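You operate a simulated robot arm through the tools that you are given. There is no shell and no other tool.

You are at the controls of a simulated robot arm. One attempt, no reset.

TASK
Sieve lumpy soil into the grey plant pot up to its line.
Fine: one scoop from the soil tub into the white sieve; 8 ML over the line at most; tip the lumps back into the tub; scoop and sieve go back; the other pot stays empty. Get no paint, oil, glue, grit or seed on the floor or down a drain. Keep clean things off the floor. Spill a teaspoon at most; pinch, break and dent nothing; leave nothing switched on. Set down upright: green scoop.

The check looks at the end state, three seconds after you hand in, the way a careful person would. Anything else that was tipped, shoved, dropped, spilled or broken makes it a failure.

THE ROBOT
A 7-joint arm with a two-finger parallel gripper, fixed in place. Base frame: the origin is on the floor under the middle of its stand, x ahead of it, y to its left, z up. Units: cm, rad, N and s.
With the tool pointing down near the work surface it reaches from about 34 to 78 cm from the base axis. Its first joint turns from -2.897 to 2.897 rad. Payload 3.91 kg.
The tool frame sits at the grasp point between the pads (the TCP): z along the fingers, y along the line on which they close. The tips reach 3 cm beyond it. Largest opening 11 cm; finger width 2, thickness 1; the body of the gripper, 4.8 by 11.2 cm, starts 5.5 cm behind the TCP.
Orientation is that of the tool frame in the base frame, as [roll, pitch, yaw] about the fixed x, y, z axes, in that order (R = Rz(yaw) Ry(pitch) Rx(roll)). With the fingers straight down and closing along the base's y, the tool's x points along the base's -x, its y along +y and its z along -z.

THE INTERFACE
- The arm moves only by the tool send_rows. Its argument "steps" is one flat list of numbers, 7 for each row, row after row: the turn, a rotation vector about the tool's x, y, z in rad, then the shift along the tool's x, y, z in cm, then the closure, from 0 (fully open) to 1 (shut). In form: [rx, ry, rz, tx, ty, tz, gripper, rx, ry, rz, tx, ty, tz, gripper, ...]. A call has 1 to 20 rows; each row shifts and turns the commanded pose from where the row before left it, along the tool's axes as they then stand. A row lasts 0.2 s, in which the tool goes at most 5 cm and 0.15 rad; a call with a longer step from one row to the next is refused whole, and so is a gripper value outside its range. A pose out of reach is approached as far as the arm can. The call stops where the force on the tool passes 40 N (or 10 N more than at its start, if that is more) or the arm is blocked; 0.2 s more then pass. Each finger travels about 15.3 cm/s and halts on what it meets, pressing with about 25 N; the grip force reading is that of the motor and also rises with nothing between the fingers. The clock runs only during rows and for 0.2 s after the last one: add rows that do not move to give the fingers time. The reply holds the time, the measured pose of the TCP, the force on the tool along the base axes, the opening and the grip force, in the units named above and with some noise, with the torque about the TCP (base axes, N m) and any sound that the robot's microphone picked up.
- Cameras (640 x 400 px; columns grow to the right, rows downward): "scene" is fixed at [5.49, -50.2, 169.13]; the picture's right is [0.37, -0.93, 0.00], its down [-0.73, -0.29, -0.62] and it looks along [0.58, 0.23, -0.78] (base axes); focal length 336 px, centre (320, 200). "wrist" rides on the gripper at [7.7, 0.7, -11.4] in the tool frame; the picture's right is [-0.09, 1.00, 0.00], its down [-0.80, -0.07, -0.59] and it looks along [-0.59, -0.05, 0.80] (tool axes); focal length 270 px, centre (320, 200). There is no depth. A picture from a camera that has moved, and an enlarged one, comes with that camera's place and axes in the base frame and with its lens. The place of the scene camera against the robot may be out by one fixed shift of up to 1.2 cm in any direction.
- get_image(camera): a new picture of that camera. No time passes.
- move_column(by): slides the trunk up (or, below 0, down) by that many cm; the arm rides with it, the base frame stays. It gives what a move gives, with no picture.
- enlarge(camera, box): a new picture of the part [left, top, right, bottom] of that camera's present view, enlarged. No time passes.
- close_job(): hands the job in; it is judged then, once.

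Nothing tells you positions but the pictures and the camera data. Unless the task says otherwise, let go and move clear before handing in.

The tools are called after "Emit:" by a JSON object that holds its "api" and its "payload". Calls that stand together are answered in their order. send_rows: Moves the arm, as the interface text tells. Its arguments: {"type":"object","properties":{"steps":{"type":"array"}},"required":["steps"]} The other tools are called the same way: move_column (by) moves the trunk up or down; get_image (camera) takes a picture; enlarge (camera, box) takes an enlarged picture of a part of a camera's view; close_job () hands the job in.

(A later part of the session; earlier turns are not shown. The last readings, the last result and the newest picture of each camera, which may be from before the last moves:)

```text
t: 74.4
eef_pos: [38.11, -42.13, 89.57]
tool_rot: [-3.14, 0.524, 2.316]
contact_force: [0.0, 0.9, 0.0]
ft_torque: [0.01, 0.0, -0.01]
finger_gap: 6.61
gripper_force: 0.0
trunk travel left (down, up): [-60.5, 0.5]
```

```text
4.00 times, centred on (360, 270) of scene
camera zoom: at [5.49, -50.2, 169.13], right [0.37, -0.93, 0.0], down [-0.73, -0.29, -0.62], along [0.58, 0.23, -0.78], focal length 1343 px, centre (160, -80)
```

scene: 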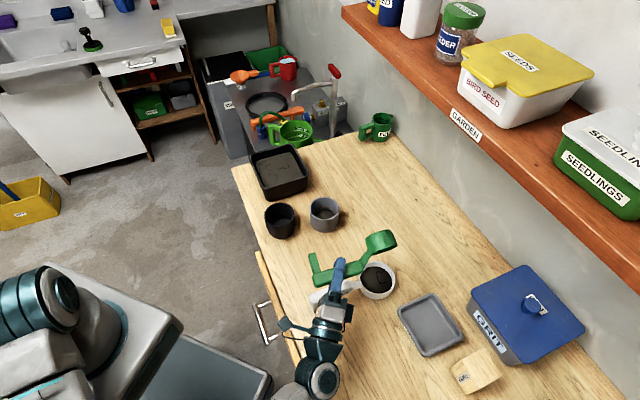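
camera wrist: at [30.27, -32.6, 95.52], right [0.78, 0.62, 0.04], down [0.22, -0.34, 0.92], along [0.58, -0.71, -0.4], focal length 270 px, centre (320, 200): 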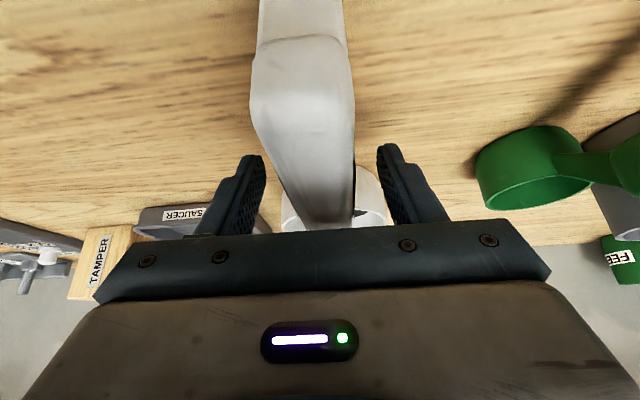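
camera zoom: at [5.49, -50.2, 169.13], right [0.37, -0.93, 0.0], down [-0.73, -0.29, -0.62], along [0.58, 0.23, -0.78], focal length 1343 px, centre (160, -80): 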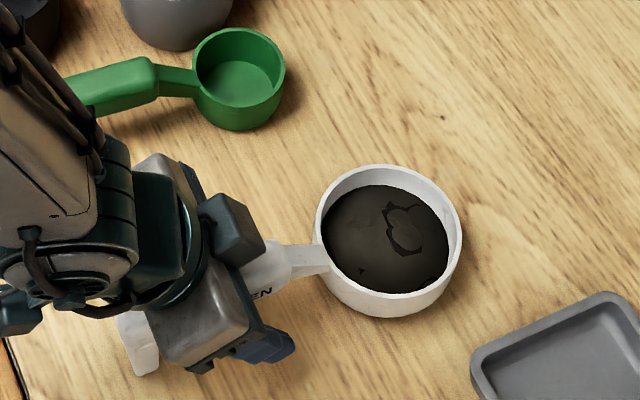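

Emit:
{"api": "send_rows", "payload": {"steps": [0, 0, 0, 0, 0, 0, 0.55, 0, 0, 0, 0, 0, 0, 0.65, 0, 0, 0, 0, 0, 0, 0.7, 0, 0, 0, 0, 0, 0, 0.73, 0, 0, 0, 0, 0, 0, 0.76, 0, 0, 0, 0, 0, 0, 0.8, 0, 0, 0, 0, 0, 0, 1, 0, 0, 0, 0, 0, 0, 1]}}

Emit:
{"api": "enlarge", "payload": {"camera": "scene", "box": [290, 220, 430, 320]}}

Emit:
{"api": "get_image", "payload": {"camera": "wrist"}}

```text
t: 76.2
eef_pos: [38.24, -42.17, 89.39]
tool_rot: [-3.14, 0.525, 2.316]
contact_force: [-0.3, 0.4, 0.8]
ft_torque: [-0.02, -0.09, 0.04]
finger_gap: 2.69
gripper_force: 25.1
trunk travel left (down, up): [-60.5, 0.5]
```

```text
4.00 times, centred on (360, 270) of scene
camera zoom: at [5.49, -50.2, 169.13], right [0.37, -0.93, 0.0], down [-0.73, -0.29, -0.62], along [0.58, 0.23, -0.78], focal length 1343 px, centre (160, -80)
```

zoom: 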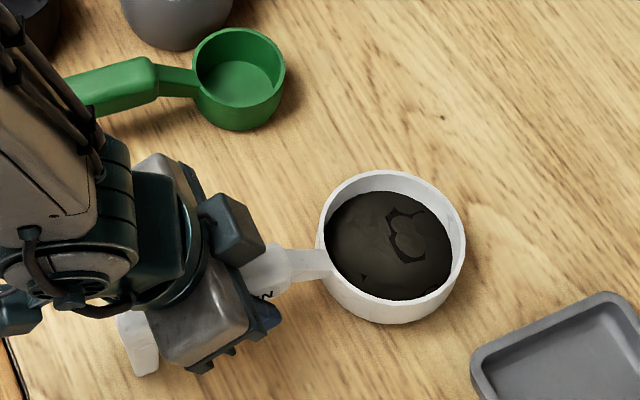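

```text
taken
camera wrist: at [30.27, -32.58, 95.53], right [0.78, 0.62, 0.04], down [0.22, -0.34, 0.92], along [0.58, -0.71, -0.4], focal length 270 px, centre (320, 200)
```

wrist: 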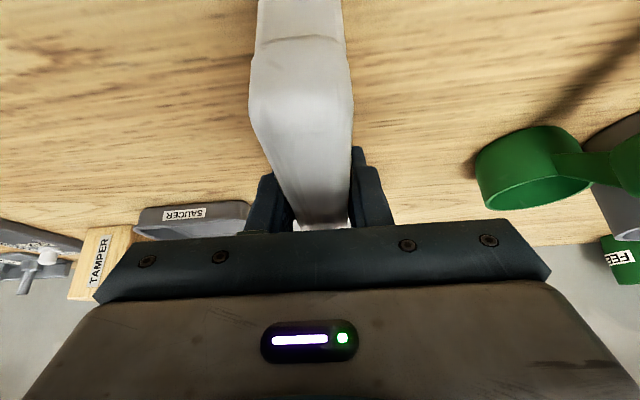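

The sieve handle is gripped. I'll lift it very gently so nothing sifts through, and check.

Emit:
{"api": "send_rows", "payload": {"steps": [0, 0, 0, -0.05, 0, -0.087, 1, 0, 0, 0, -0.1, 0, -0.173, 1, 0, 0, 0, -0.15, 0, -0.26, 1, 0, 0, 0, -0.15, 0, -0.26, 1, 0, 0, 0, -0.1, 0, -0.173, 1, 0, 0, 0, -0.05, 0, -0.087, 1, 0, 0, 0, 0, 0, 0, 1]}}

Emit:
{"api": "enlarge", "payload": {"camera": "scene", "box": [290, 220, 430, 320]}}

Emit:
{"api": "get_image", "payload": {"camera": "wrist"}}

```text
t: 77.8
eef_pos: [38.2, -42.15, 90.65]
tool_rot: [3.14, 0.522, 2.316]
contact_force: [0.2, 0.3, -1.7]
ft_torque: [0.01, 0.0, -0.01]
finger_gap: 2.66
gripper_force: 25.0
trunk travel left (down, up): [-60.5, 0.5]
```

```text
4.00 times, centred on (360, 270) of scene
camera zoom: at [5.49, -50.2, 169.13], right [0.37, -0.93, 0.0], down [-0.73, -0.29, -0.62], along [0.58, 0.23, -0.78], focal length 1343 px, centre (160, -80)
```

zoom: 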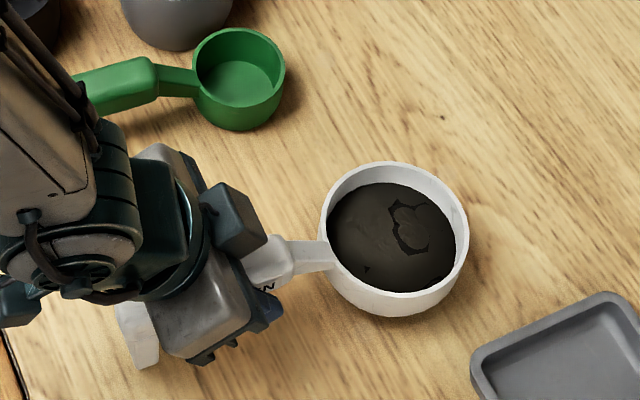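

```text
taken
camera wrist: at [30.3, -32.6, 96.72], right [0.78, 0.62, 0.04], down [0.22, -0.34, 0.92], along [0.58, -0.71, -0.4], focal length 270 px, centre (320, 200)
```

wrist: 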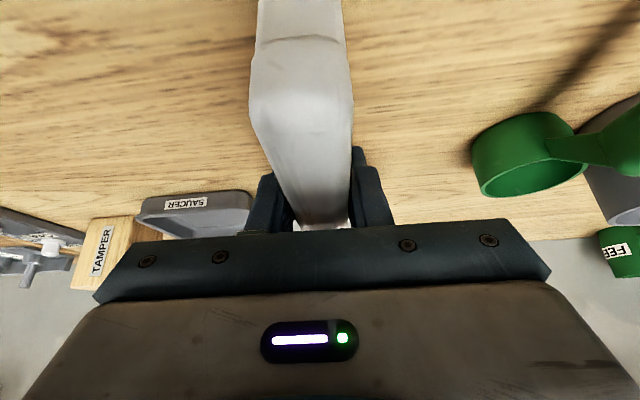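

Emit:
{"api": "send_rows", "payload": {"steps": [0, 0, 0, -0.15, 0, -0.26, 1, 0, 0, 0, -0.3, 0, -0.52, 1, 0, 0, 0, -0.4, 0, -0.693, 1, 0, 0, 0, -0.45, 0, -0.779, 1, 0, 0, 0, -0.5, 0, -0.866, 1, 0, 0, 0, -0.5, 0, -0.866, 1, 0, 0, 0, -0.5, 0, -0.866, 1, 0, 0, 0, -0.5, 0, -0.866, 1, 0, 0, 0, -0.4, 0, -0.693, 1, 0, 0, 0, -0.3, 0, -0.52, 1, 0, 0, 0, -0.15, 0, -0.26, 1, 0, 0, 0, 0, 0, 0, 1]}}

Emit:
{"api": "enlarge", "payload": {"camera": "scene", "box": [290, 200, 450, 320]}}

```text
t: 80.4
eef_pos: [38.23, -42.08, 99.08]
tool_rot: [-3.141, 0.523, 2.314]
contact_force: [0.4, -0.4, -1.4]
ft_torque: [0.01, 0.02, 0.0]
finger_gap: 2.66
gripper_force: 24.8
trunk travel left (down, up): [-60.5, 0.5]
```

```text
3.33 times, centred on (370, 260) of scene
camera zoom: at [5.49, -50.2, 169.13], right [0.37, -0.93, 0.0], down [-0.73, -0.29, -0.62], along [0.58, 0.23, -0.78], focal length 1119 px, centre (153, 0)
```

zoom: 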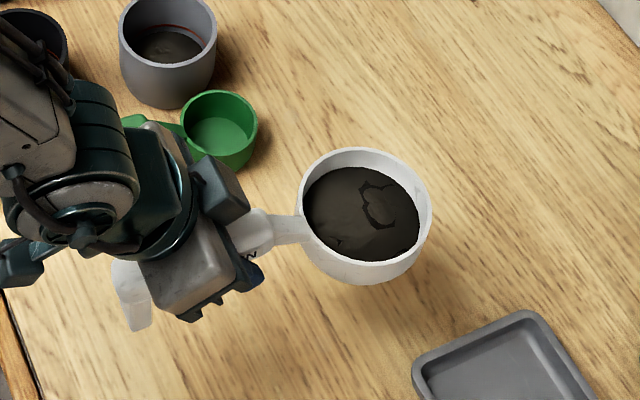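

Emit:
{"api": "enlarge", "payload": {"camera": "scene", "box": [350, 235, 410, 285]}}

Emit:
{"api": "enlarge", "payload": {"camera": "scene", "box": [300, 190, 360, 240]}}

```text
8.00 times, centred on (380, 260) of scene
camera zoom: at [5.49, -50.2, 169.13], right [0.37, -0.93, 0.0], down [-0.73, -0.29, -0.62], along [0.58, 0.23, -0.78], focal length 2685 px, centre (-160, -280)
```

zoom: 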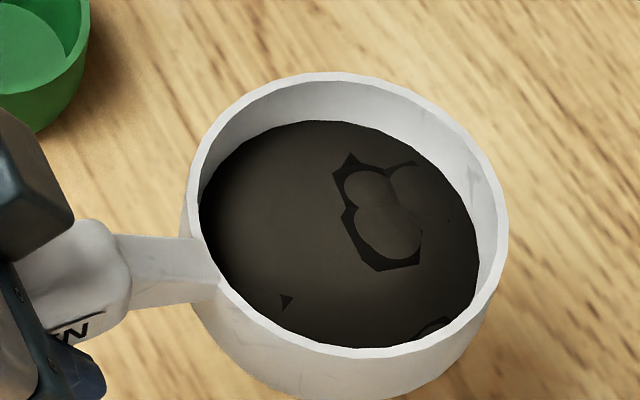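

```text
8.00 times, centred on (330, 215) of scene
camera zoom: at [5.49, -50.2, 169.13], right [0.37, -0.93, 0.0], down [-0.73, -0.29, -0.62], along [0.58, 0.23, -0.78], focal length 2685 px, centre (240, 80)
```

zoom: 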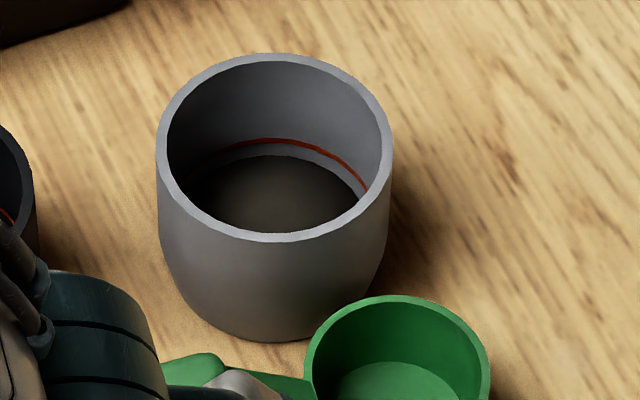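

The sieve is level and holding the soil; nothing has fallen through. I'll turn it slightly and carry it slowly toward the grey pot, stopping just short for a good measurement of the pot.

Emit:
{"api": "send_rows", "payload": {"steps": [-0.0205, 0, -0.0355, 0, 0, 0, 1, -0.0205, 0, -0.0355, 0, 0, 0, 1, -0.0205, 0, -0.0355, 0, 0, 0, 1, -0.0205, 0, -0.0355, 0, 0, 0, 1, 0, 0, 0, -0.041, 0.306, 0.024, 1, 0, 0, 0, -0.082, 0.611, 0.047, 1, 0, 0, 0, -0.123, 0.917, 0.071, 1, 0, 0, 0, -0.164, 1.222, 0.094, 1, 0, 0, 0, -0.205, 1.528, 0.118, 1, 0, 0, 0, -0.205, 1.528, 0.118, 1, 0, 0, 0, -0.205, 1.528, 0.118, 1, 0, 0, 0, -0.205, 1.528, 0.118, 1, 0, 0, 0, -0.205, 1.528, 0.118, 1, 0, 0, 0, -0.205, 1.528, 0.118, 1, 0, 0, 0, -0.164, 1.222, 0.094, 1, 0, 0, 0, -0.123, 0.917, 0.071, 1, 0, 0, 0, -0.082, 0.611, 0.047, 1, 0, 0, 0, -0.041, 0.306, 0.024, 1, 0, 0, 0, 0, 0, 0, 1]}}

Emit:
{"api": "get_image", "payload": {"camera": "wrist"}}

Emit:
{"api": "enlarge", "payload": {"camera": "wrist", "box": [380, 60, 580, 220]}}

Emit:
{"api": "enlarge", "payload": {"camera": "scene", "box": [280, 180, 420, 280]}}

```text
t: 84.4
eef_pos: [49.43, -31.43, 98.95]
tool_rot: [-3.14, 0.525, 2.481]
contact_force: [0.1, -0.2, -1.8]
ft_torque: [0.02, 0.03, 0.0]
finger_gap: 2.67
gripper_force: 25.0
trunk travel left (down, up): [-60.5, 0.5]
```

```text
taken
camera wrist: at [40.09, -23.35, 105.01], right [0.67, 0.74, 0.04], down [0.27, -0.3, 0.92], along [0.69, -0.6, -0.4], focal length 270 px, centre (320, 200)
```

wrist: 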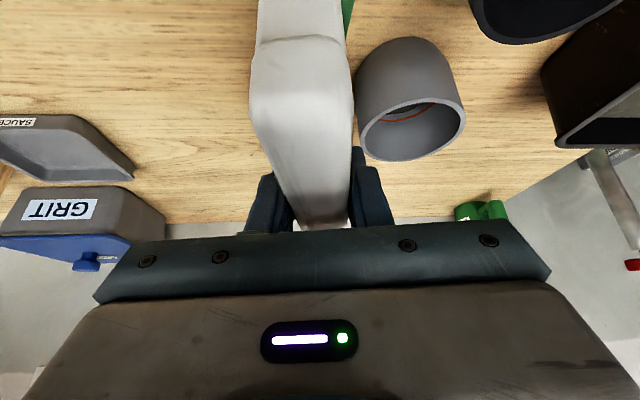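

```text
2.50 times, centred on (480, 140) of wrist
camera zoom: at [40.09, -23.35, 105.01], right [0.67, 0.74, 0.04], down [0.27, -0.3, 0.92], along [0.69, -0.6, -0.4], focal length 676 px, centre (-80, 350)
```

zoom: 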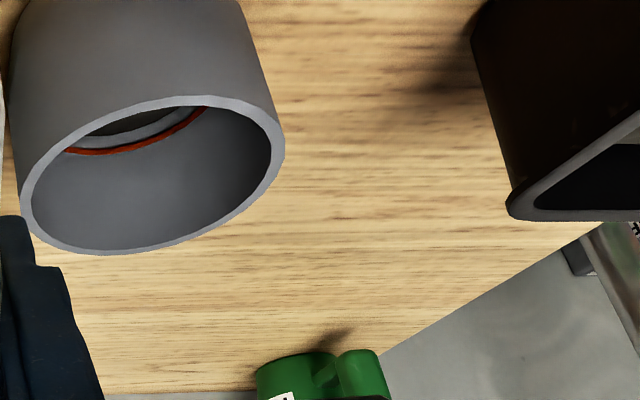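

```text
4.00 times, centred on (350, 230) of scene
camera zoom: at [5.49, -50.2, 169.13], right [0.37, -0.93, 0.0], down [-0.73, -0.29, -0.62], along [0.58, 0.23, -0.78], focal length 1343 px, centre (200, 80)
```

zoom: 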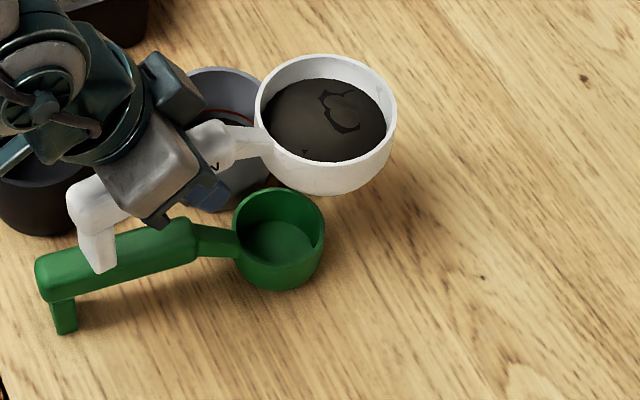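

Careful triangulation puts the grey pot's rim centre at about (59.4,-29.5), z≈91.4. I'll move the sieve smoothly over it and check the alignment from the scene camera.

Emit:
{"api": "send_rows", "payload": {"steps": [0, 0, 0, 0.145, 0.308, -0.017, 1, 0, 0, 0, 0.29, 0.615, -0.034, 1, 0, 0, 0, 0.436, 0.923, -0.051, 1, 0, 0, 0, 0.508, 1.077, -0.06, 1, 0, 0, 0, 0.508, 1.077, -0.06, 1, 0, 0, 0, 0.508, 1.077, -0.06, 1, 0, 0, 0, 0.436, 0.923, -0.051, 1, 0, 0, 0, 0.363, 0.769, -0.043, 1, 0, 0, 0, 0.29, 0.615, -0.034, 1, 0, 0, 0, 0.145, 0.308, -0.017, 1, 0, 0, 0, 0, 0, 0, 1]}}

Emit:
{"api": "enlarge", "payload": {"camera": "scene", "box": [280, 175, 380, 245]}}

Emit:
{"api": "get_image", "payload": {"camera": "wrist"}}

Emit:
{"api": "get_image", "payload": {"camera": "scene"}}

```text
t: 86.8
eef_pos: [51.64, -23.21, 97.49]
tool_rot: [-3.141, 0.525, 2.48]
contact_force: [-0.2, 0.3, -1.6]
ft_torque: [0.01, 0.05, 0.01]
finger_gap: 2.66
gripper_force: 24.8
trunk travel left (down, up): [-60.5, 0.5]
```

```text
5.71 times, centred on (330, 210) of scene
camera zoom: at [5.49, -50.2, 169.13], right [0.37, -0.93, 0.0], down [-0.73, -0.29, -0.62], along [0.58, 0.23, -0.78], focal length 1918 px, centre (263, 143)
```

zoom: 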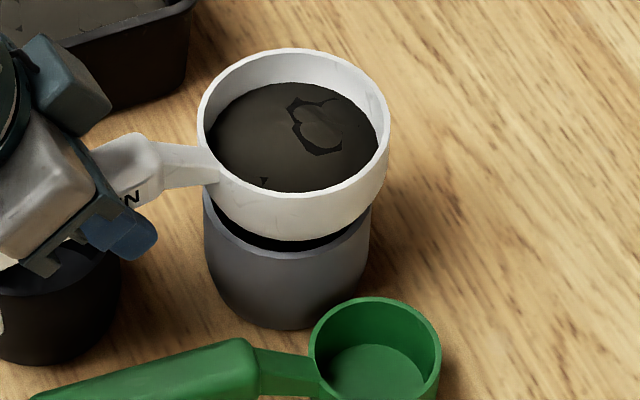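

```text
taken
camera wrist: at [42.15, -15.19, 103.55], right [0.67, 0.74, 0.04], down [0.27, -0.3, 0.92], along [0.69, -0.6, -0.4], focal length 270 px, centre (320, 200)
```

wrist: 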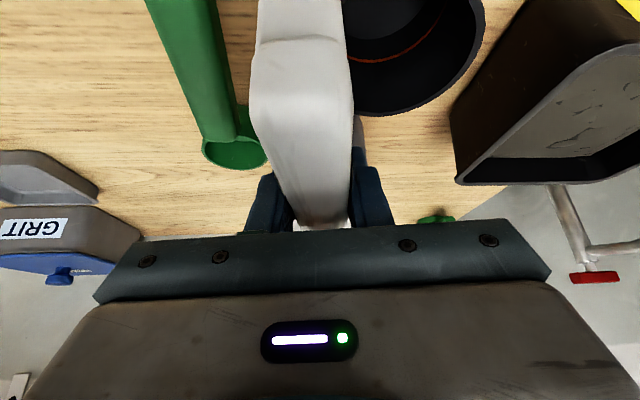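

```text
taken
```

scene: 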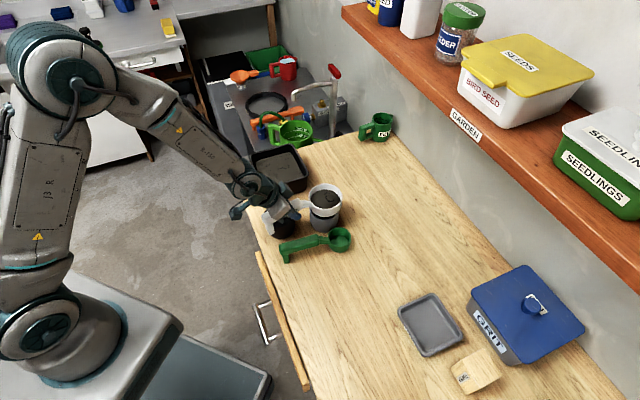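

Emit:
{"api": "send_rows", "payload": {"steps": [0, 0, 0, 0.12, 0.005, 0.13, 1, 0, 0, 0, 0.22, 0.009, 0.25, 1, 0, 0, 0, 0.22, 0.009, 0.25, 1, 0, 0, 0, 0.12, 0.005, 0.13, 1, 0, 0, 0, 0, 0, 0, 1]}}

Emit:
{"api": "enlarge", "payload": {"camera": "scene", "box": [300, 180, 350, 235]}}

```text
t: 88.0
eef_pos: [51.34, -23.18, 96.72]
tool_rot: [-3.141, 0.527, 2.479]
contact_force: [-1.5, 0.0, 8.9]
ft_torque: [-0.4, -0.53, -0.01]
finger_gap: 2.7
gripper_force: 25.0
trunk travel left (down, up): [-60.5, 0.5]
```

```text
7.27 times, centred on (325, 208) of scene
camera zoom: at [5.49, -50.2, 169.13], right [0.37, -0.93, 0.0], down [-0.73, -0.29, -0.62], along [0.58, 0.23, -0.78], focal length 2441 px, centre (284, 146)
```

zoom: 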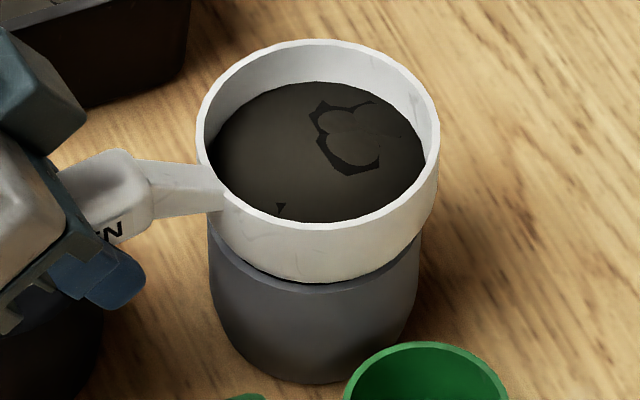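

The sieve just touched the pot's rim, so it is well centred and I now know the height. I'll raise it about half a centimetre, then try one small, gentle shake to see how it sifts.

Emit:
{"api": "send_rows", "payload": {"steps": [0, 0, 0, -0.15, 0, -0.26, 1, 0, 0, 0, -0.15, 0, -0.26, 1, 0, 0, 0, 0, 0, 0, 1]}}

Emit:
{"api": "send_rows", "payload": {"steps": [0, 0, 0, 0, 0.3, 0, 1, 0, 0, 0, 0, -0.6, 0, 1, 0, 0, 0, 0, 0.6, 0, 1, 0, 0, 0, 0, -0.3, 0, 1, 0, 0, 0, 0, 0, 0, 1]}}

Emit:
{"api": "enlarge", "payload": {"camera": "scene", "box": [300, 180, 350, 235]}}

```text
t: 88.8
eef_pos: [51.44, -23.07, 97.15]
tool_rot: [-3.141, 0.522, 2.48]
contact_force: [0.1, 0.0, -1.2]
ft_torque: [0.04, 0.01, 0.0]
finger_gap: 2.66
gripper_force: 25.4
trunk travel left (down, up): [-60.5, 0.5]
```

```text
t: 90.0
eef_pos: [51.52, -23.16, 97.19]
tool_rot: [-3.14, 0.526, 2.481]
contact_force: [-0.4, -0.4, -1.9]
ft_torque: [0.01, 0.02, -0.01]
finger_gap: 2.67
gripper_force: 24.9
trunk travel left (down, up): [-60.5, 0.5]
```

```text
7.27 times, centred on (325, 208) of scene
camera zoom: at [5.49, -50.2, 169.13], right [0.37, -0.93, 0.0], down [-0.73, -0.29, -0.62], along [0.58, 0.23, -0.78], focal length 2441 px, centre (284, 146)
```

zoom: 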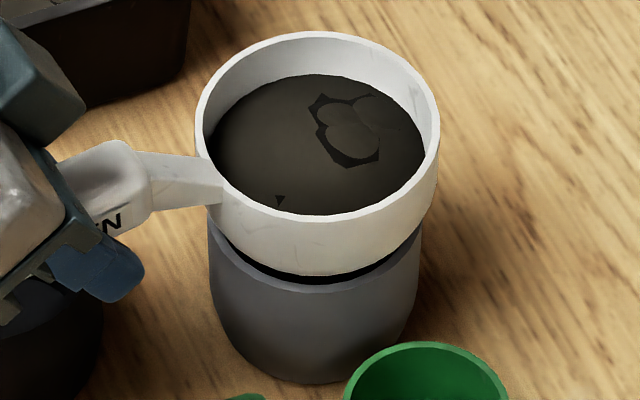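

Emit:
{"api": "send_rows", "payload": {"steps": [0, 0, 0, 0, 0.5, 0, 1, 0, 0, 0, 0, -1.0, 0, 1, 0, 0, 0, 0, 1.0, 0, 1, 0, 0, 0, 0, -1.0, 0, 1, 0, 0, 0, 0, 1.0, 0, 1, 0, 0, 0, 0, -0.5, 0, 1, 0, 0, 0, 0, 0, 0, 1]}}

Emit:
{"api": "enlarge", "payload": {"camera": "scene", "box": [300, 180, 350, 235]}}

```text
t: 91.6
eef_pos: [51.43, -22.95, 96.99]
tool_rot: [-3.14, 0.523, 2.48]
contact_force: [-0.5, 0.3, -1.8]
ft_torque: [0.02, 0.03, -0.01]
finger_gap: 2.7
gripper_force: 24.6
trunk travel left (down, up): [-60.5, 0.5]
```

```text
7.27 times, centred on (325, 208) of scene
camera zoom: at [5.49, -50.2, 169.13], right [0.37, -0.93, 0.0], down [-0.73, -0.29, -0.62], along [0.58, 0.23, -0.78], focal length 2441 px, centre (284, 146)
```

zoom: 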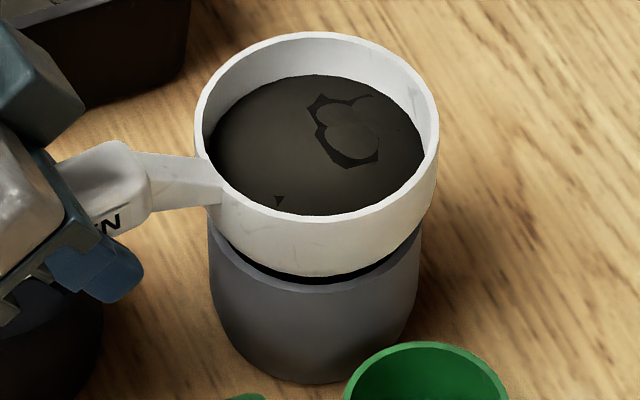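

No sifting yet at that gentle level. I'll try a vertical shake instead, which keeps the mesh centred over the pot.

Emit:
{"api": "send_rows", "payload": {"steps": [0, 0, 0, -1.0, 0, -1.73, 1, 0, 0, 0, 1.0, 0, 1.73, 1, 0, 0, 0, -1.0, 0, -1.73, 1, 0, 0, 0, 1.0, 0, 1.73, 1, 0, 0, 0, 0, 0, 0, 1]}}

Emit:
{"api": "enlarge", "payload": {"camera": "scene", "box": [300, 180, 350, 235]}}

```text
t: 92.8
eef_pos: [51.36, -23.19, 97.08]
tool_rot: [-3.139, 0.524, 2.48]
contact_force: [-0.8, -0.7, -0.6]
ft_torque: [0.04, -0.01, -0.02]
finger_gap: 2.69
gripper_force: 24.9
trunk travel left (down, up): [-60.5, 0.5]
```

```text
7.27 times, centred on (325, 208) of scene
camera zoom: at [5.49, -50.2, 169.13], right [0.37, -0.93, 0.0], down [-0.73, -0.29, -0.62], along [0.58, 0.23, -0.78], focal length 2441 px, centre (284, 146)
```

zoom: 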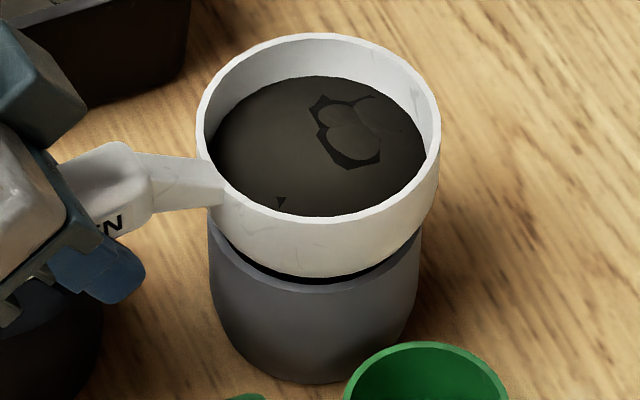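

Emit:
{"api": "send_rows", "payload": {"steps": [0, 0, 0, 0, 0.8, 0, 1, 0, 0, 0, 0, -1.6, 0, 1, 0, 0, 0, 0, 1.6, 0, 1, 0, 0, 0, 0, -0.8, 0, 1, 0, 0, 0, 0, 0, 0, 1]}}

Emit:
{"api": "enlarge", "payload": {"camera": "scene", "box": [300, 180, 350, 235]}}

```text
t: 94.0
eef_pos: [51.55, -23.04, 97.07]
tool_rot: [-3.139, 0.523, 2.48]
contact_force: [0.1, 0.1, -2.3]
ft_torque: [0.02, 0.04, -0.01]
finger_gap: 2.66
gripper_force: 24.5
trunk travel left (down, up): [-60.5, 0.5]
```

```text
7.27 times, centred on (325, 208) of scene
camera zoom: at [5.49, -50.2, 169.13], right [0.37, -0.93, 0.0], down [-0.73, -0.29, -0.62], along [0.58, 0.23, -0.78], focal length 2441 px, centre (284, 146)
```

zoom: 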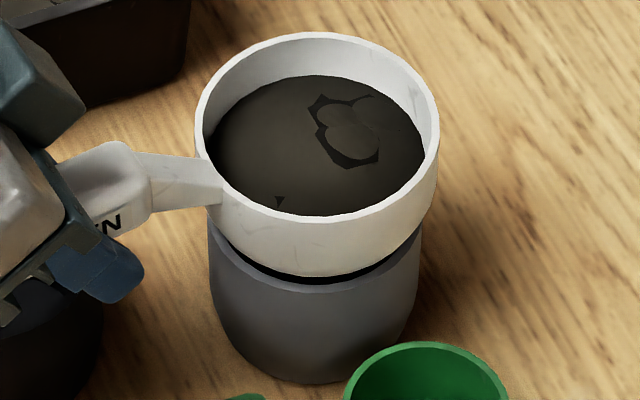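

Emit:
{"api": "enlarge", "payload": {"camera": "scene", "box": [308, 183, 342, 211]}}

Emit:
{"api": "send_rows", "payload": {"steps": [0, 0, 0, -0.25, 0, -0.433, 1, 0, 0, 0, -2.0, 0, -3.46, 1, 0, 0, 0, 2.0, 0, 3.46, 1, 0, 0, 0, -2.0, 0, -3.46, 1, 0, 0, 0, 2.0, 0, 3.46, 1, 0, 0, 0, -2.0, 0, -3.46, 1, 0, 0, 0, 2.0, 0, 3.46, 1, 0, 0, 0, 0, 0, 0, 1]}}

Emit:
{"api": "enlarge", "payload": {"camera": "scene", "box": [308, 183, 342, 211]}}

```text
14.29 times, centred on (325, 197) of scene
camera zoom: at [5.49, -50.2, 169.13], right [0.37, -0.93, 0.0], down [-0.73, -0.29, -0.62], along [0.58, 0.23, -0.78], focal length 4795 px, centre (249, 243)
```

zoom: 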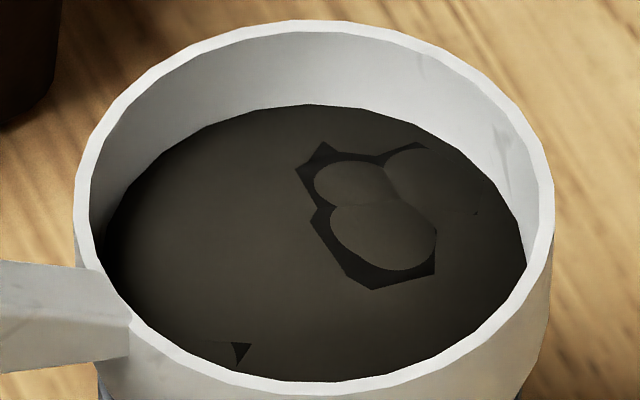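

```text
t: 95.8
eef_pos: [51.49, -23.15, 97.75]
tool_rot: [-3.141, 0.525, 2.48]
contact_force: [-0.1, 0.9, -2.2]
ft_torque: [0.0, 0.02, 0.05]
finger_gap: 2.7
gripper_force: 25.0
trunk travel left (down, up): [-60.5, 0.5]
```

```text
14.29 times, centred on (325, 197) of scene
camera zoom: at [5.49, -50.2, 169.13], right [0.37, -0.93, 0.0], down [-0.73, -0.29, -0.62], along [0.58, 0.23, -0.78], focal length 4795 px, centre (249, 243)
```

zoom: 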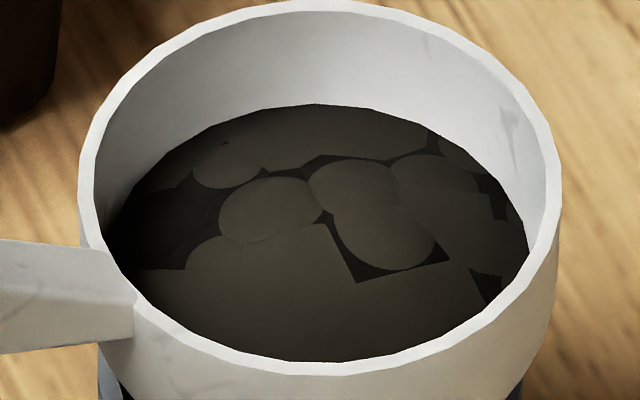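

The vigorous vertical shake works: fines passed through and lumps are showing. Before any more I'll raise the sieve slowly straight up (still over the pot) to check the level inside.

Emit:
{"api": "send_rows", "payload": {"steps": [0, 0, 0, -0.15, 0, -0.26, 1, 0, 0, 0, -0.3, 0, -0.52, 1, 0, 0, 0, -0.5, 0, -0.866, 1, 0, 0, 0, -0.6, 0, -1.04, 1, 0, 0, 0, -0.6, 0, -1.04, 1, 0, 0, 0, -0.6, 0, -1.04, 1, 0, 0, 0, -0.6, 0, -1.04, 1, 0, 0, 0, -0.6, 0, -1.04, 1, 0, 0, 0, -0.6, 0, -1.04, 1, 0, 0, 0, -0.6, 0, -1.04, 1, 0, 0, 0, -0.6, 0, -1.04, 1, 0, 0, 0, -0.45, 0, -0.78, 1, 0, 0, 0, -0.25, 0, -0.433, 1, 0, 0, 0, -0.15, 0, -0.26, 1, 0, 0, 0, 0, 0, 0, 1]}}

Emit:
{"api": "enlarge", "payload": {"camera": "scene", "box": [300, 150, 360, 240]}}

Emit:
{"api": "enlarge", "payload": {"camera": "scene", "box": [304, 192, 346, 227]}}

```text
t: 99.0
eef_pos: [51.4, -23.05, 110.84]
tool_rot: [-3.14, 0.524, 2.48]
contact_force: [-0.7, -0.1, -0.9]
ft_torque: [-0.01, 0.04, -0.01]
finger_gap: 2.69
gripper_force: 24.9
trunk travel left (down, up): [-60.5, 0.5]
```

```text
4.44 times, centred on (330, 195) of scene
camera zoom: at [5.49, -50.2, 169.13], right [0.37, -0.93, 0.0], down [-0.73, -0.29, -0.62], along [0.58, 0.23, -0.78], focal length 1492 px, centre (276, 222)
```

zoom: 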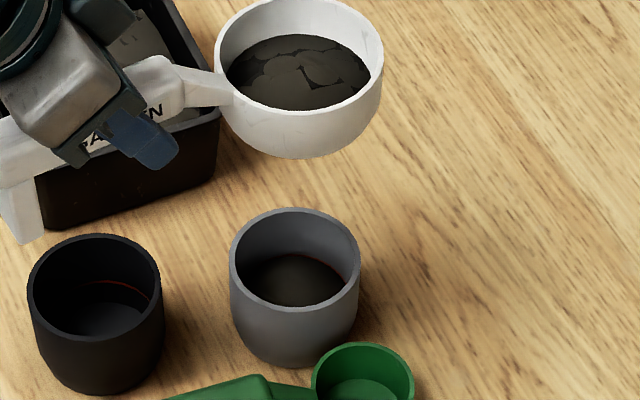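

```text
11.43 times, centred on (325, 210) of scene
camera zoom: at [5.49, -50.2, 169.13], right [0.37, -0.93, 0.0], down [-0.73, -0.29, -0.62], along [0.58, 0.23, -0.78], focal length 3836 px, centre (263, 91)
```

zoom: 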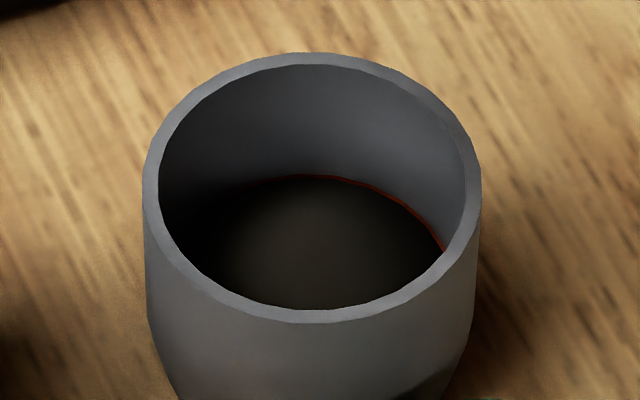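

The pot's level now sits right at the red line, and the bench looks clean. I'll carry the sieve slowly toward the tub, stopping to take a closer look at the pot level on the way.

Emit:
{"api": "send_rows", "payload": {"steps": [-0.03, 0, -0.052, 0, 0, 0, 1, -0.03, 0, -0.052, 0, 0, 0, 1, -0.03, 0, -0.052, 0, 0, 0, 1, -0.03, 0, -0.052, 0, 0, 0, 1, -0.03, 0, -0.052, 0, 0, 0, 1, -0.03, 0, -0.052, 0, 0, 0, 1, -0.03, 0, -0.052, 0, 0, 0, 1, -0.03, 0, -0.052, 0, 0, 0, 1, -0.03, 0, -0.052, 0, 0, 0, 1, -0.03, 0, -0.052, 0, 0, 0, 1, -0.03, 0, -0.052, 0, 0, 0, 1, 0, 0, 0, 0, 0, 0, 1]}}

Emit:
{"api": "get_image", "payload": {"camera": "wrist"}}

Emit:
{"api": "get_image", "payload": {"camera": "scene"}}

```text
t: 101.6
eef_pos: [51.35, -23.05, 110.76]
tool_rot: [3.141, 0.523, -3.14]
contact_force: [0.1, -0.1, -1.6]
ft_torque: [-0.01, 0.03, -0.01]
finger_gap: 2.68
gripper_force: 24.9
trunk travel left (down, up): [-60.5, 0.5]
```

```text
taken
camera wrist: at [39.0, -22.45, 116.86], right [0.08, 1.0, 0.04], down [0.4, -0.07, 0.92], along [0.91, -0.05, -0.4], focal length 270 px, centre (320, 200)
```

wrist: 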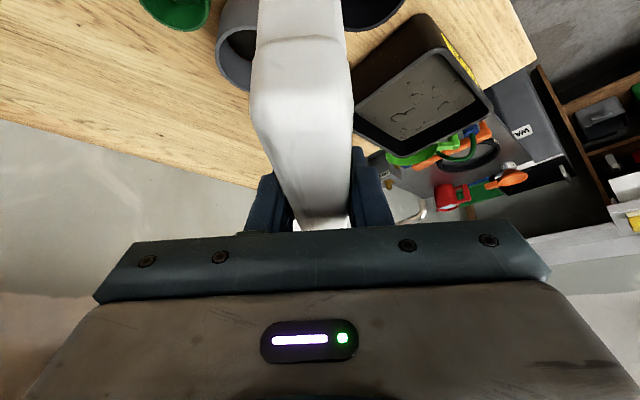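

```text
taken
```

scene: 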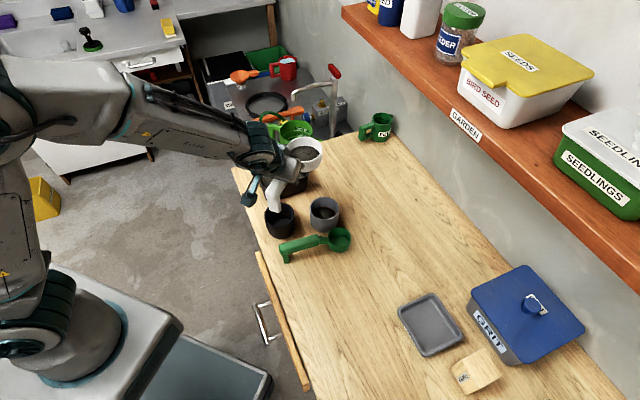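

Emit:
{"api": "enlarge", "payload": {"camera": "scene", "box": [304, 192, 346, 227]}}

Emit:
{"api": "enlarge", "payload": {"camera": "scene", "box": [255, 125, 345, 195]}}

```text
11.43 times, centred on (325, 210) of scene
camera zoom: at [5.49, -50.2, 169.13], right [0.37, -0.93, 0.0], down [-0.73, -0.29, -0.62], along [0.58, 0.23, -0.78], focal length 3836 px, centre (263, 91)
```

zoom: 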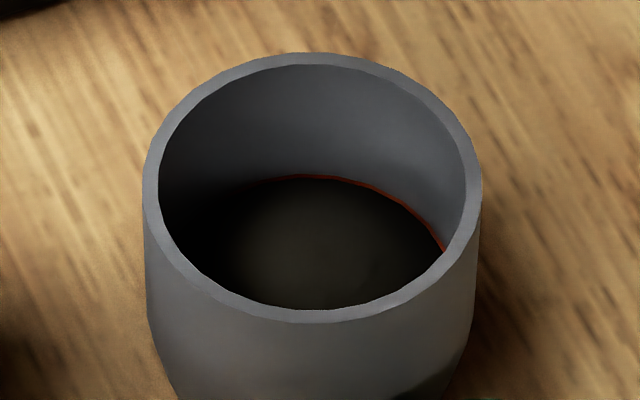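

```text
5.71 times, centred on (300, 160) of scene
camera zoom: at [5.49, -50.2, 169.13], right [0.37, -0.93, 0.0], down [-0.73, -0.29, -0.62], along [0.58, 0.23, -0.78], focal length 1918 px, centre (434, 429)
```

zoom: 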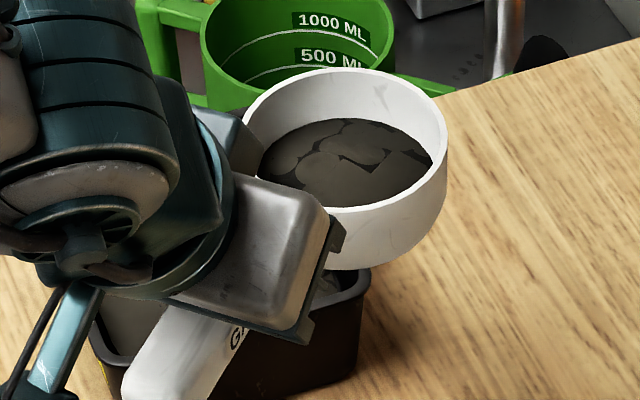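

Emit:
{"api": "send_rows", "payload": {"steps": [0, 0, 0, -0.185, 0.271, 0.056, 1, 0, 0, 0, -0.37, 0.542, 0.112, 1, 0, 0, 0, -0.554, 0.813, 0.168, 1, 0, 0, 0, -0.647, 0.949, 0.196, 1, 0, 0, 0, -0.647, 0.949, 0.196, 1, 0, 0, 0, -0.647, 0.949, 0.196, 1, 0, 0, 0, -0.554, 0.813, 0.168, 1, 0, 0, 0, -0.462, 0.678, 0.14, 1, 0, 0, 0, -0.37, 0.542, 0.112, 1, 0, 0, 0, -0.185, 0.271, 0.056, 1, 0, 0, 0, 0, 0, 0, 1]}}

Emit:
{"api": "enlarge", "payload": {"camera": "wrist", "box": [80, 0, 260, 130]}}

Emit:
{"api": "get_image", "payload": {"camera": "wrist"}}

```text
t: 104.0
eef_pos: [56.14, -16.41, 111.93]
tool_rot: [-3.138, 0.525, 3.14]
contact_force: [-0.4, 0.5, -1.9]
ft_torque: [0.03, 0.04, 0.01]
finger_gap: 2.69
gripper_force: 24.9
trunk travel left (down, up): [-60.5, 0.5]
```

```text
3.08 times, centred on (170, 65) of wrist
camera zoom: at [43.71, -15.72, 117.91], right [0.08, 1.0, 0.04], down [0.4, -0.07, 0.92], along [0.91, -0.05, -0.4], focal length 832 px, centre (782, 615)
```

zoom: 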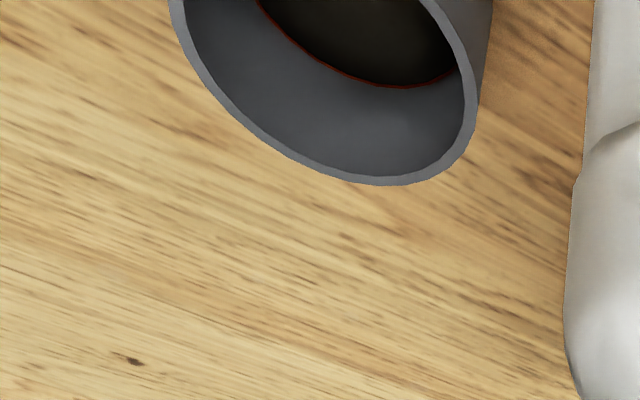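

```text
taken
camera wrist: at [43.71, -15.72, 117.91], right [0.08, 1.0, 0.04], down [0.4, -0.07, 0.92], along [0.91, -0.05, -0.4], focal length 270 px, centre (320, 200)
```

wrist: 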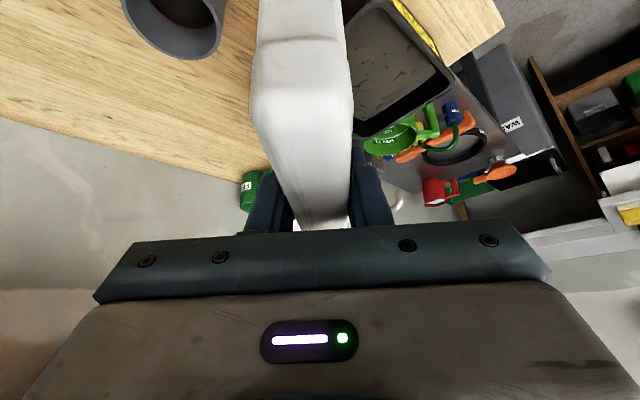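

Emit:
{"api": "enlarge", "payload": {"camera": "wrist", "box": [140, 0, 236, 50]}}

```text
6.67 times, centred on (188, 25) of wrist
camera zoom: at [43.71, -15.72, 117.91], right [0.08, 1.0, 0.04], down [0.4, -0.07, 0.92], along [0.91, -0.05, -0.4], focal length 1802 px, centre (1200, 1367)
```

zoom: 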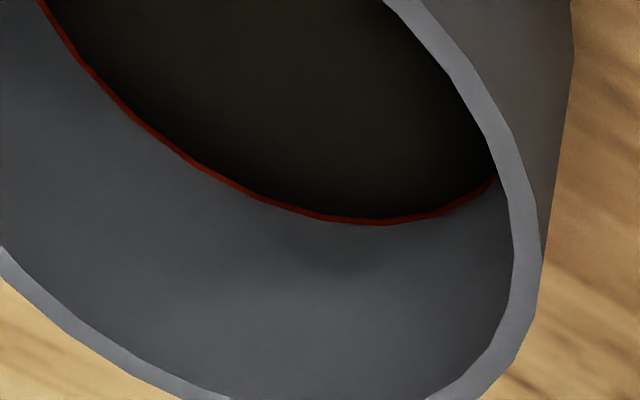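

The soil is right on the red line all round. I'll continue over the tub to tip out the lumps.

Emit:
{"api": "send_rows", "payload": {"steps": [0, 0, 0, -0.184, 0.276, 0.055, 1, 0, 0, 0, -0.367, 0.553, 0.11, 1, 0, 0, 0, -0.551, 0.829, 0.166, 1, 0, 0, 0, -0.643, 0.967, 0.193, 1, 0, 0, 0, -0.643, 0.967, 0.193, 1, 0, 0, 0, -0.643, 0.967, 0.193, 1, 0, 0, 0, -0.551, 0.829, 0.166, 1, 0, 0, 0, -0.459, 0.691, 0.138, 1, 0, 0, 0, -0.367, 0.553, 0.11, 1, 0, 0, 0, -0.184, 0.276, 0.055, 1, 0, 0, 0, 0, 0, 0, 1]}}

Emit:
{"api": "enlarge", "payload": {"camera": "scene", "box": [220, 100, 360, 210]}}

Emit:
{"api": "get_image", "payload": {"camera": "wrist"}}

```text
t: 106.4
eef_pos: [60.77, -9.51, 113.05]
tool_rot: [-3.139, 0.525, 3.139]
contact_force: [0.1, -0.5, -1.4]
ft_torque: [-0.03, 0.03, 0.01]
finger_gap: 2.7
gripper_force: 25.7
trunk travel left (down, up): [-60.5, 0.5]
```

```text
3.64 times, centred on (290, 155) of scene
camera zoom: at [5.49, -50.2, 169.13], right [0.37, -0.93, 0.0], down [-0.73, -0.29, -0.62], along [0.58, 0.23, -0.78], focal length 1221 px, centre (429, 364)
```

zoom: 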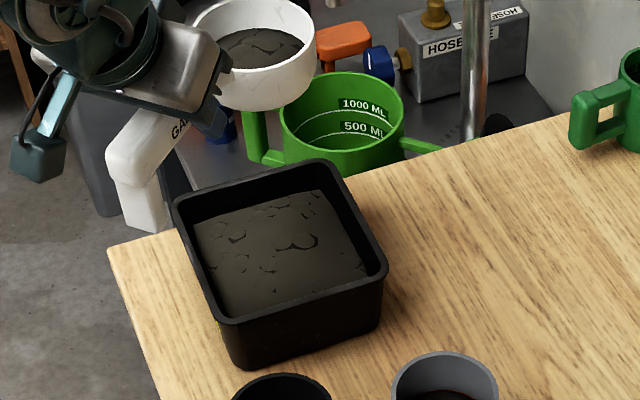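

```text
taken
camera wrist: at [48.38, -8.78, 118.99], right [0.08, 1.0, 0.04], down [0.4, -0.07, 0.92], along [0.91, -0.05, -0.4], focal length 270 px, centre (320, 200)
```

wrist: 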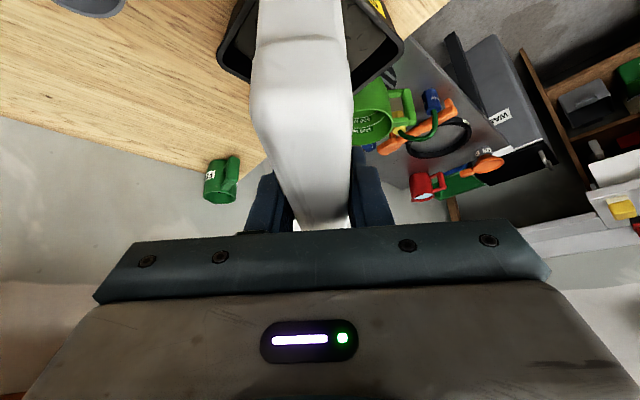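

Emit:
{"api": "send_rows", "payload": {"steps": [0, 0, 0, 0.26, -0.5, -0.15, 1, 0, 0, 0, 0.26, -0.5, -0.15, 1, -0.0906, 0, 0.0525, 0, 0, 0, 1, -0.0906, 0, 0.0525, 0, 0, 0, 1, -0.0906, 0, 0.0525, 0, 0, 0, 1, -0.0906, 0, 0.0525, 0, 0, 0, 1, -0.0906, 0, 0.0525, 0, 0, 0, 1, -0.0906, 0, 0.0525, 0, 0, 0, 1, -0.0906, 0, 0.0525, 0, 0, 0, 1, -0.0906, 0, 0.0525, 0, 0, 0, 1, 0, 0, 0, 0, 0, 0, 1]}}

Emit:
{"api": "enlarge", "payload": {"camera": "scene", "box": [220, 90, 360, 210]}}

```text
t: 108.8
eef_pos: [60.29, -10.36, 113.02]
tool_rot: [2.233, 0.34, 2.733]
contact_force: [0.3, 0.3, -1.0]
ft_torque: [0.0, -0.03, 0.01]
finger_gap: 2.69
gripper_force: 25.5
trunk travel left (down, up): [-60.5, 0.5]
```

```text
3.33 times, centred on (290, 150) of scene
camera zoom: at [5.49, -50.2, 169.13], right [0.37, -0.93, 0.0], down [-0.73, -0.29, -0.62], along [0.58, 0.23, -0.78], focal length 1119 px, centre (420, 367)
```

zoom: 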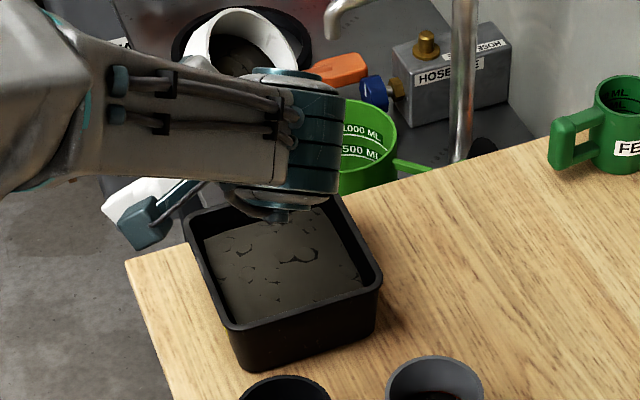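

Emit:
{"api": "send_rows", "payload": {"steps": [-0.0906, 0, 0.0525, 0, 0, 0, 1, -0.0906, 0, 0.0525, 0, 0, 0, 1, -0.0906, 0, 0.0525, 0, 0, 0, 1, -0.0906, 0, 0.0525, 0, 0, 0, 1, 0, 0, 0, 0, 0, 0, 1]}}

Emit:
{"api": "enlarge", "payload": {"camera": "scene", "box": [220, 90, 360, 210]}}

Emit:
{"api": "get_image", "payload": {"camera": "scene"}}

Emit:
{"api": "get_image", "payload": {"camera": "wrist"}}

```text
t: 110.0
eef_pos: [60.32, -10.46, 112.96]
tool_rot: [1.844, 0.153, 2.637]
contact_force: [0.1, -0.1, -1.8]
ft_torque: [-0.03, 0.01, 0.01]
finger_gap: 2.67
gripper_force: 24.9
trunk travel left (down, up): [-60.5, 0.5]
```

```text
3.33 times, centred on (290, 150) of scene
camera zoom: at [5.49, -50.2, 169.13], right [0.37, -0.93, 0.0], down [-0.73, -0.29, -0.62], along [0.58, 0.23, -0.78], focal length 1119 px, centre (420, 367)
```

zoom: 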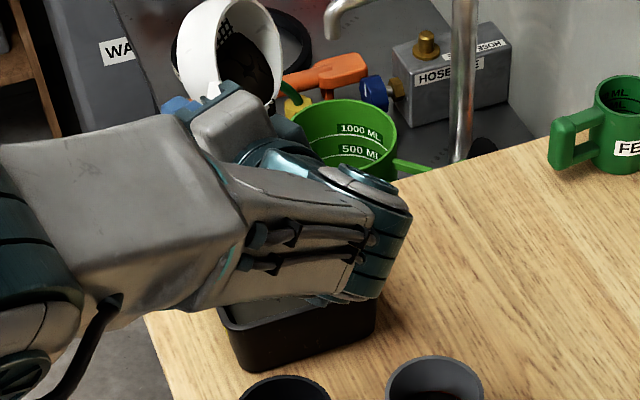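

```text
taken
```

scene: 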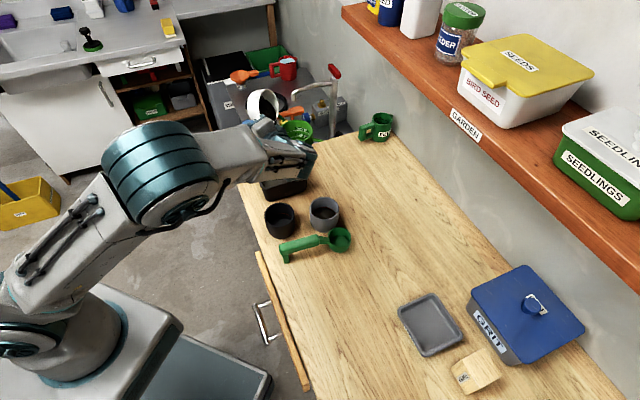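

```text
taken
camera wrist: at [47.77, -16.02, 115.53], right [0.08, 0.27, 0.96], down [0.39, -0.89, 0.21], along [0.92, 0.36, -0.17], focal length 270 px, centre (320, 200)
```

wrist: 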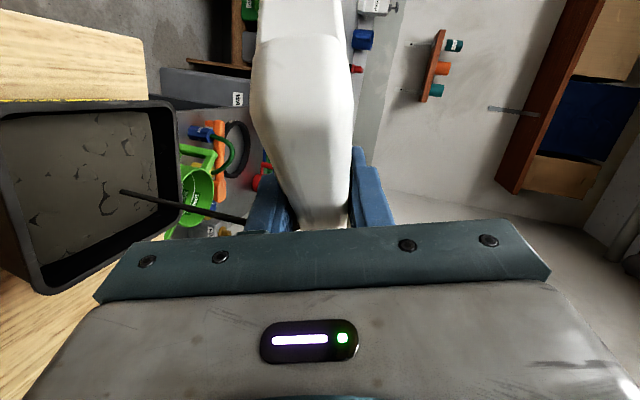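

The wrist view shows the lumps streaming into the tub. I'll keep tipping.

Emit:
{"api": "send_rows", "payload": {"steps": [0, 0, 0, 0, 0, 0, 1, 0, 0, 0, 0, 0, 0, 1, -0.0906, 0, 0.0525, 0, 0, 0, 1, -0.0906, 0, 0.0525, 0, 0, 0, 1, -0.0906, 0, 0.0525, 0, 0, 0, 1, 0, 0, 0, 0, 0, 0, 1, 0, 0, 0, 0, 0, 0, 1, -0.0906, 0, 0.0525, 0, 0, 0, 1, -0.0906, 0, 0.0525, 0, 0, 0, 1, -0.0906, 0, 0.0525, 0, 0, 0, 1, 0, 0, 0, 0, 0, 0, 1]}}

Emit:
{"api": "get_image", "payload": {"camera": "wrist"}}

Emit:
{"api": "get_image", "payload": {"camera": "scene"}}

```text
t: 112.4
eef_pos: [60.17, -10.47, 113.02]
tool_rot: [1.298, -0.156, 2.636]
contact_force: [-0.6, 0.4, -0.9]
ft_torque: [-0.06, 0.0, 0.01]
finger_gap: 2.64
gripper_force: 25.4
trunk travel left (down, up): [-60.5, 0.5]
```

```text
taken
camera wrist: at [47.75, -16.44, 111.77], right [0.08, -0.35, 0.93], down [0.39, -0.85, -0.35], along [0.92, 0.39, 0.07], focal length 270 px, centre (320, 200)
```

wrist: 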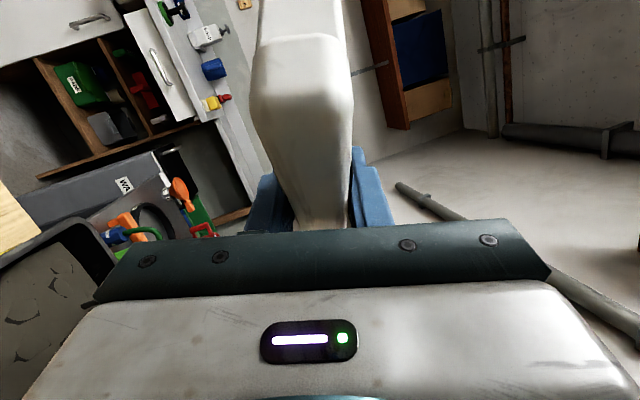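

```text
taken
```

scene: 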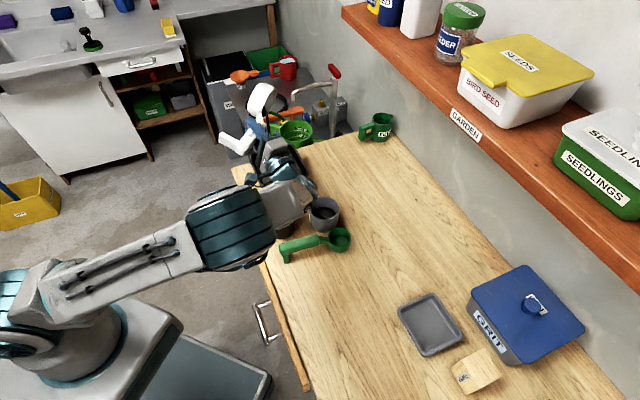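

Emit:
{"api": "enlarge", "payload": {"camera": "scene", "box": [210, 70, 350, 240]}}

```text
2.35 times, centred on (280, 155) of scene
camera zoom: at [5.49, -50.2, 169.13], right [0.37, -0.93, 0.0], down [-0.73, -0.29, -0.62], along [0.58, 0.23, -0.78], focal length 790 px, centre (414, 306)
```

zoom: 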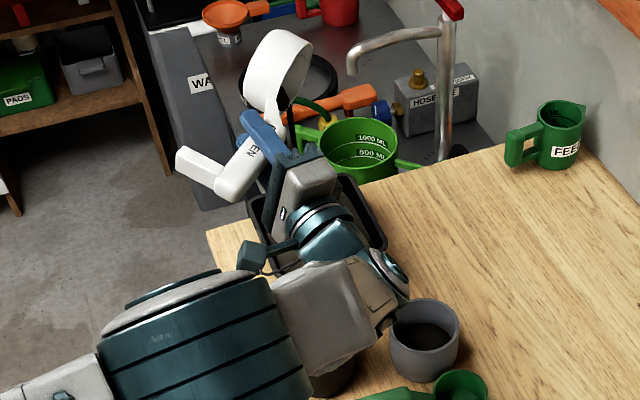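

Emit:
{"api": "send_rows", "payload": {"steps": [0, 0, 0, 0.23, 1.43, 0.4, 1, 0, 0, 0, 0.23, 1.43, 0.4, 1, 0, 0, 0, 0.23, 1.43, 0.4, 1, 0, 0, 0, 0.23, 1.43, 0.4, 1, 0, 0, 0, 0, 0, 0, 1]}}

Emit:
{"api": "enlarge", "payload": {"camera": "scene", "box": [210, 70, 350, 240]}}

Emit:
{"api": "get_image", "payload": {"camera": "wrist"}}

```text
t: 113.6
eef_pos: [60.41, -10.54, 119.02]
tool_rot: [1.297, -0.159, 2.635]
contact_force: [-0.3, 0.4, -0.9]
ft_torque: [-0.01, 0.05, 0.01]
finger_gap: 2.66
gripper_force: 25.0
trunk travel left (down, up): [-60.5, 0.5]
```

```text
2.35 times, centred on (280, 155) of scene
camera zoom: at [5.49, -50.2, 169.13], right [0.37, -0.93, 0.0], down [-0.73, -0.29, -0.62], along [0.58, 0.23, -0.78], focal length 790 px, centre (414, 306)
```

zoom: 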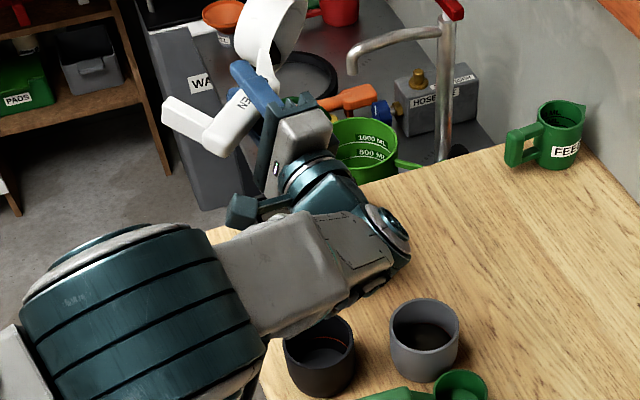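

```text
taken
camera wrist: at [47.8, -16.51, 117.77], right [0.08, -0.35, 0.93], down [0.39, -0.85, -0.35], along [0.92, 0.39, 0.07], focal length 270 px, centre (320, 200)
```

wrist: 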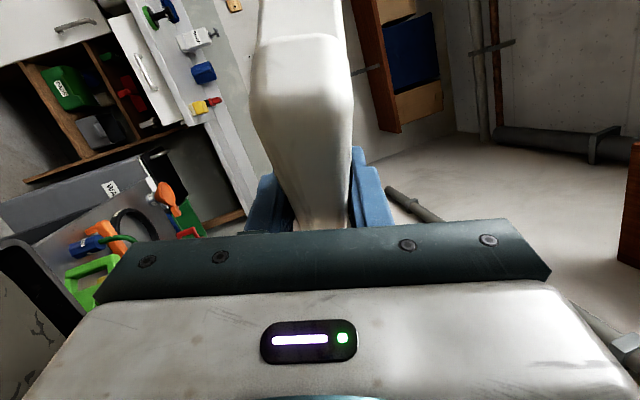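

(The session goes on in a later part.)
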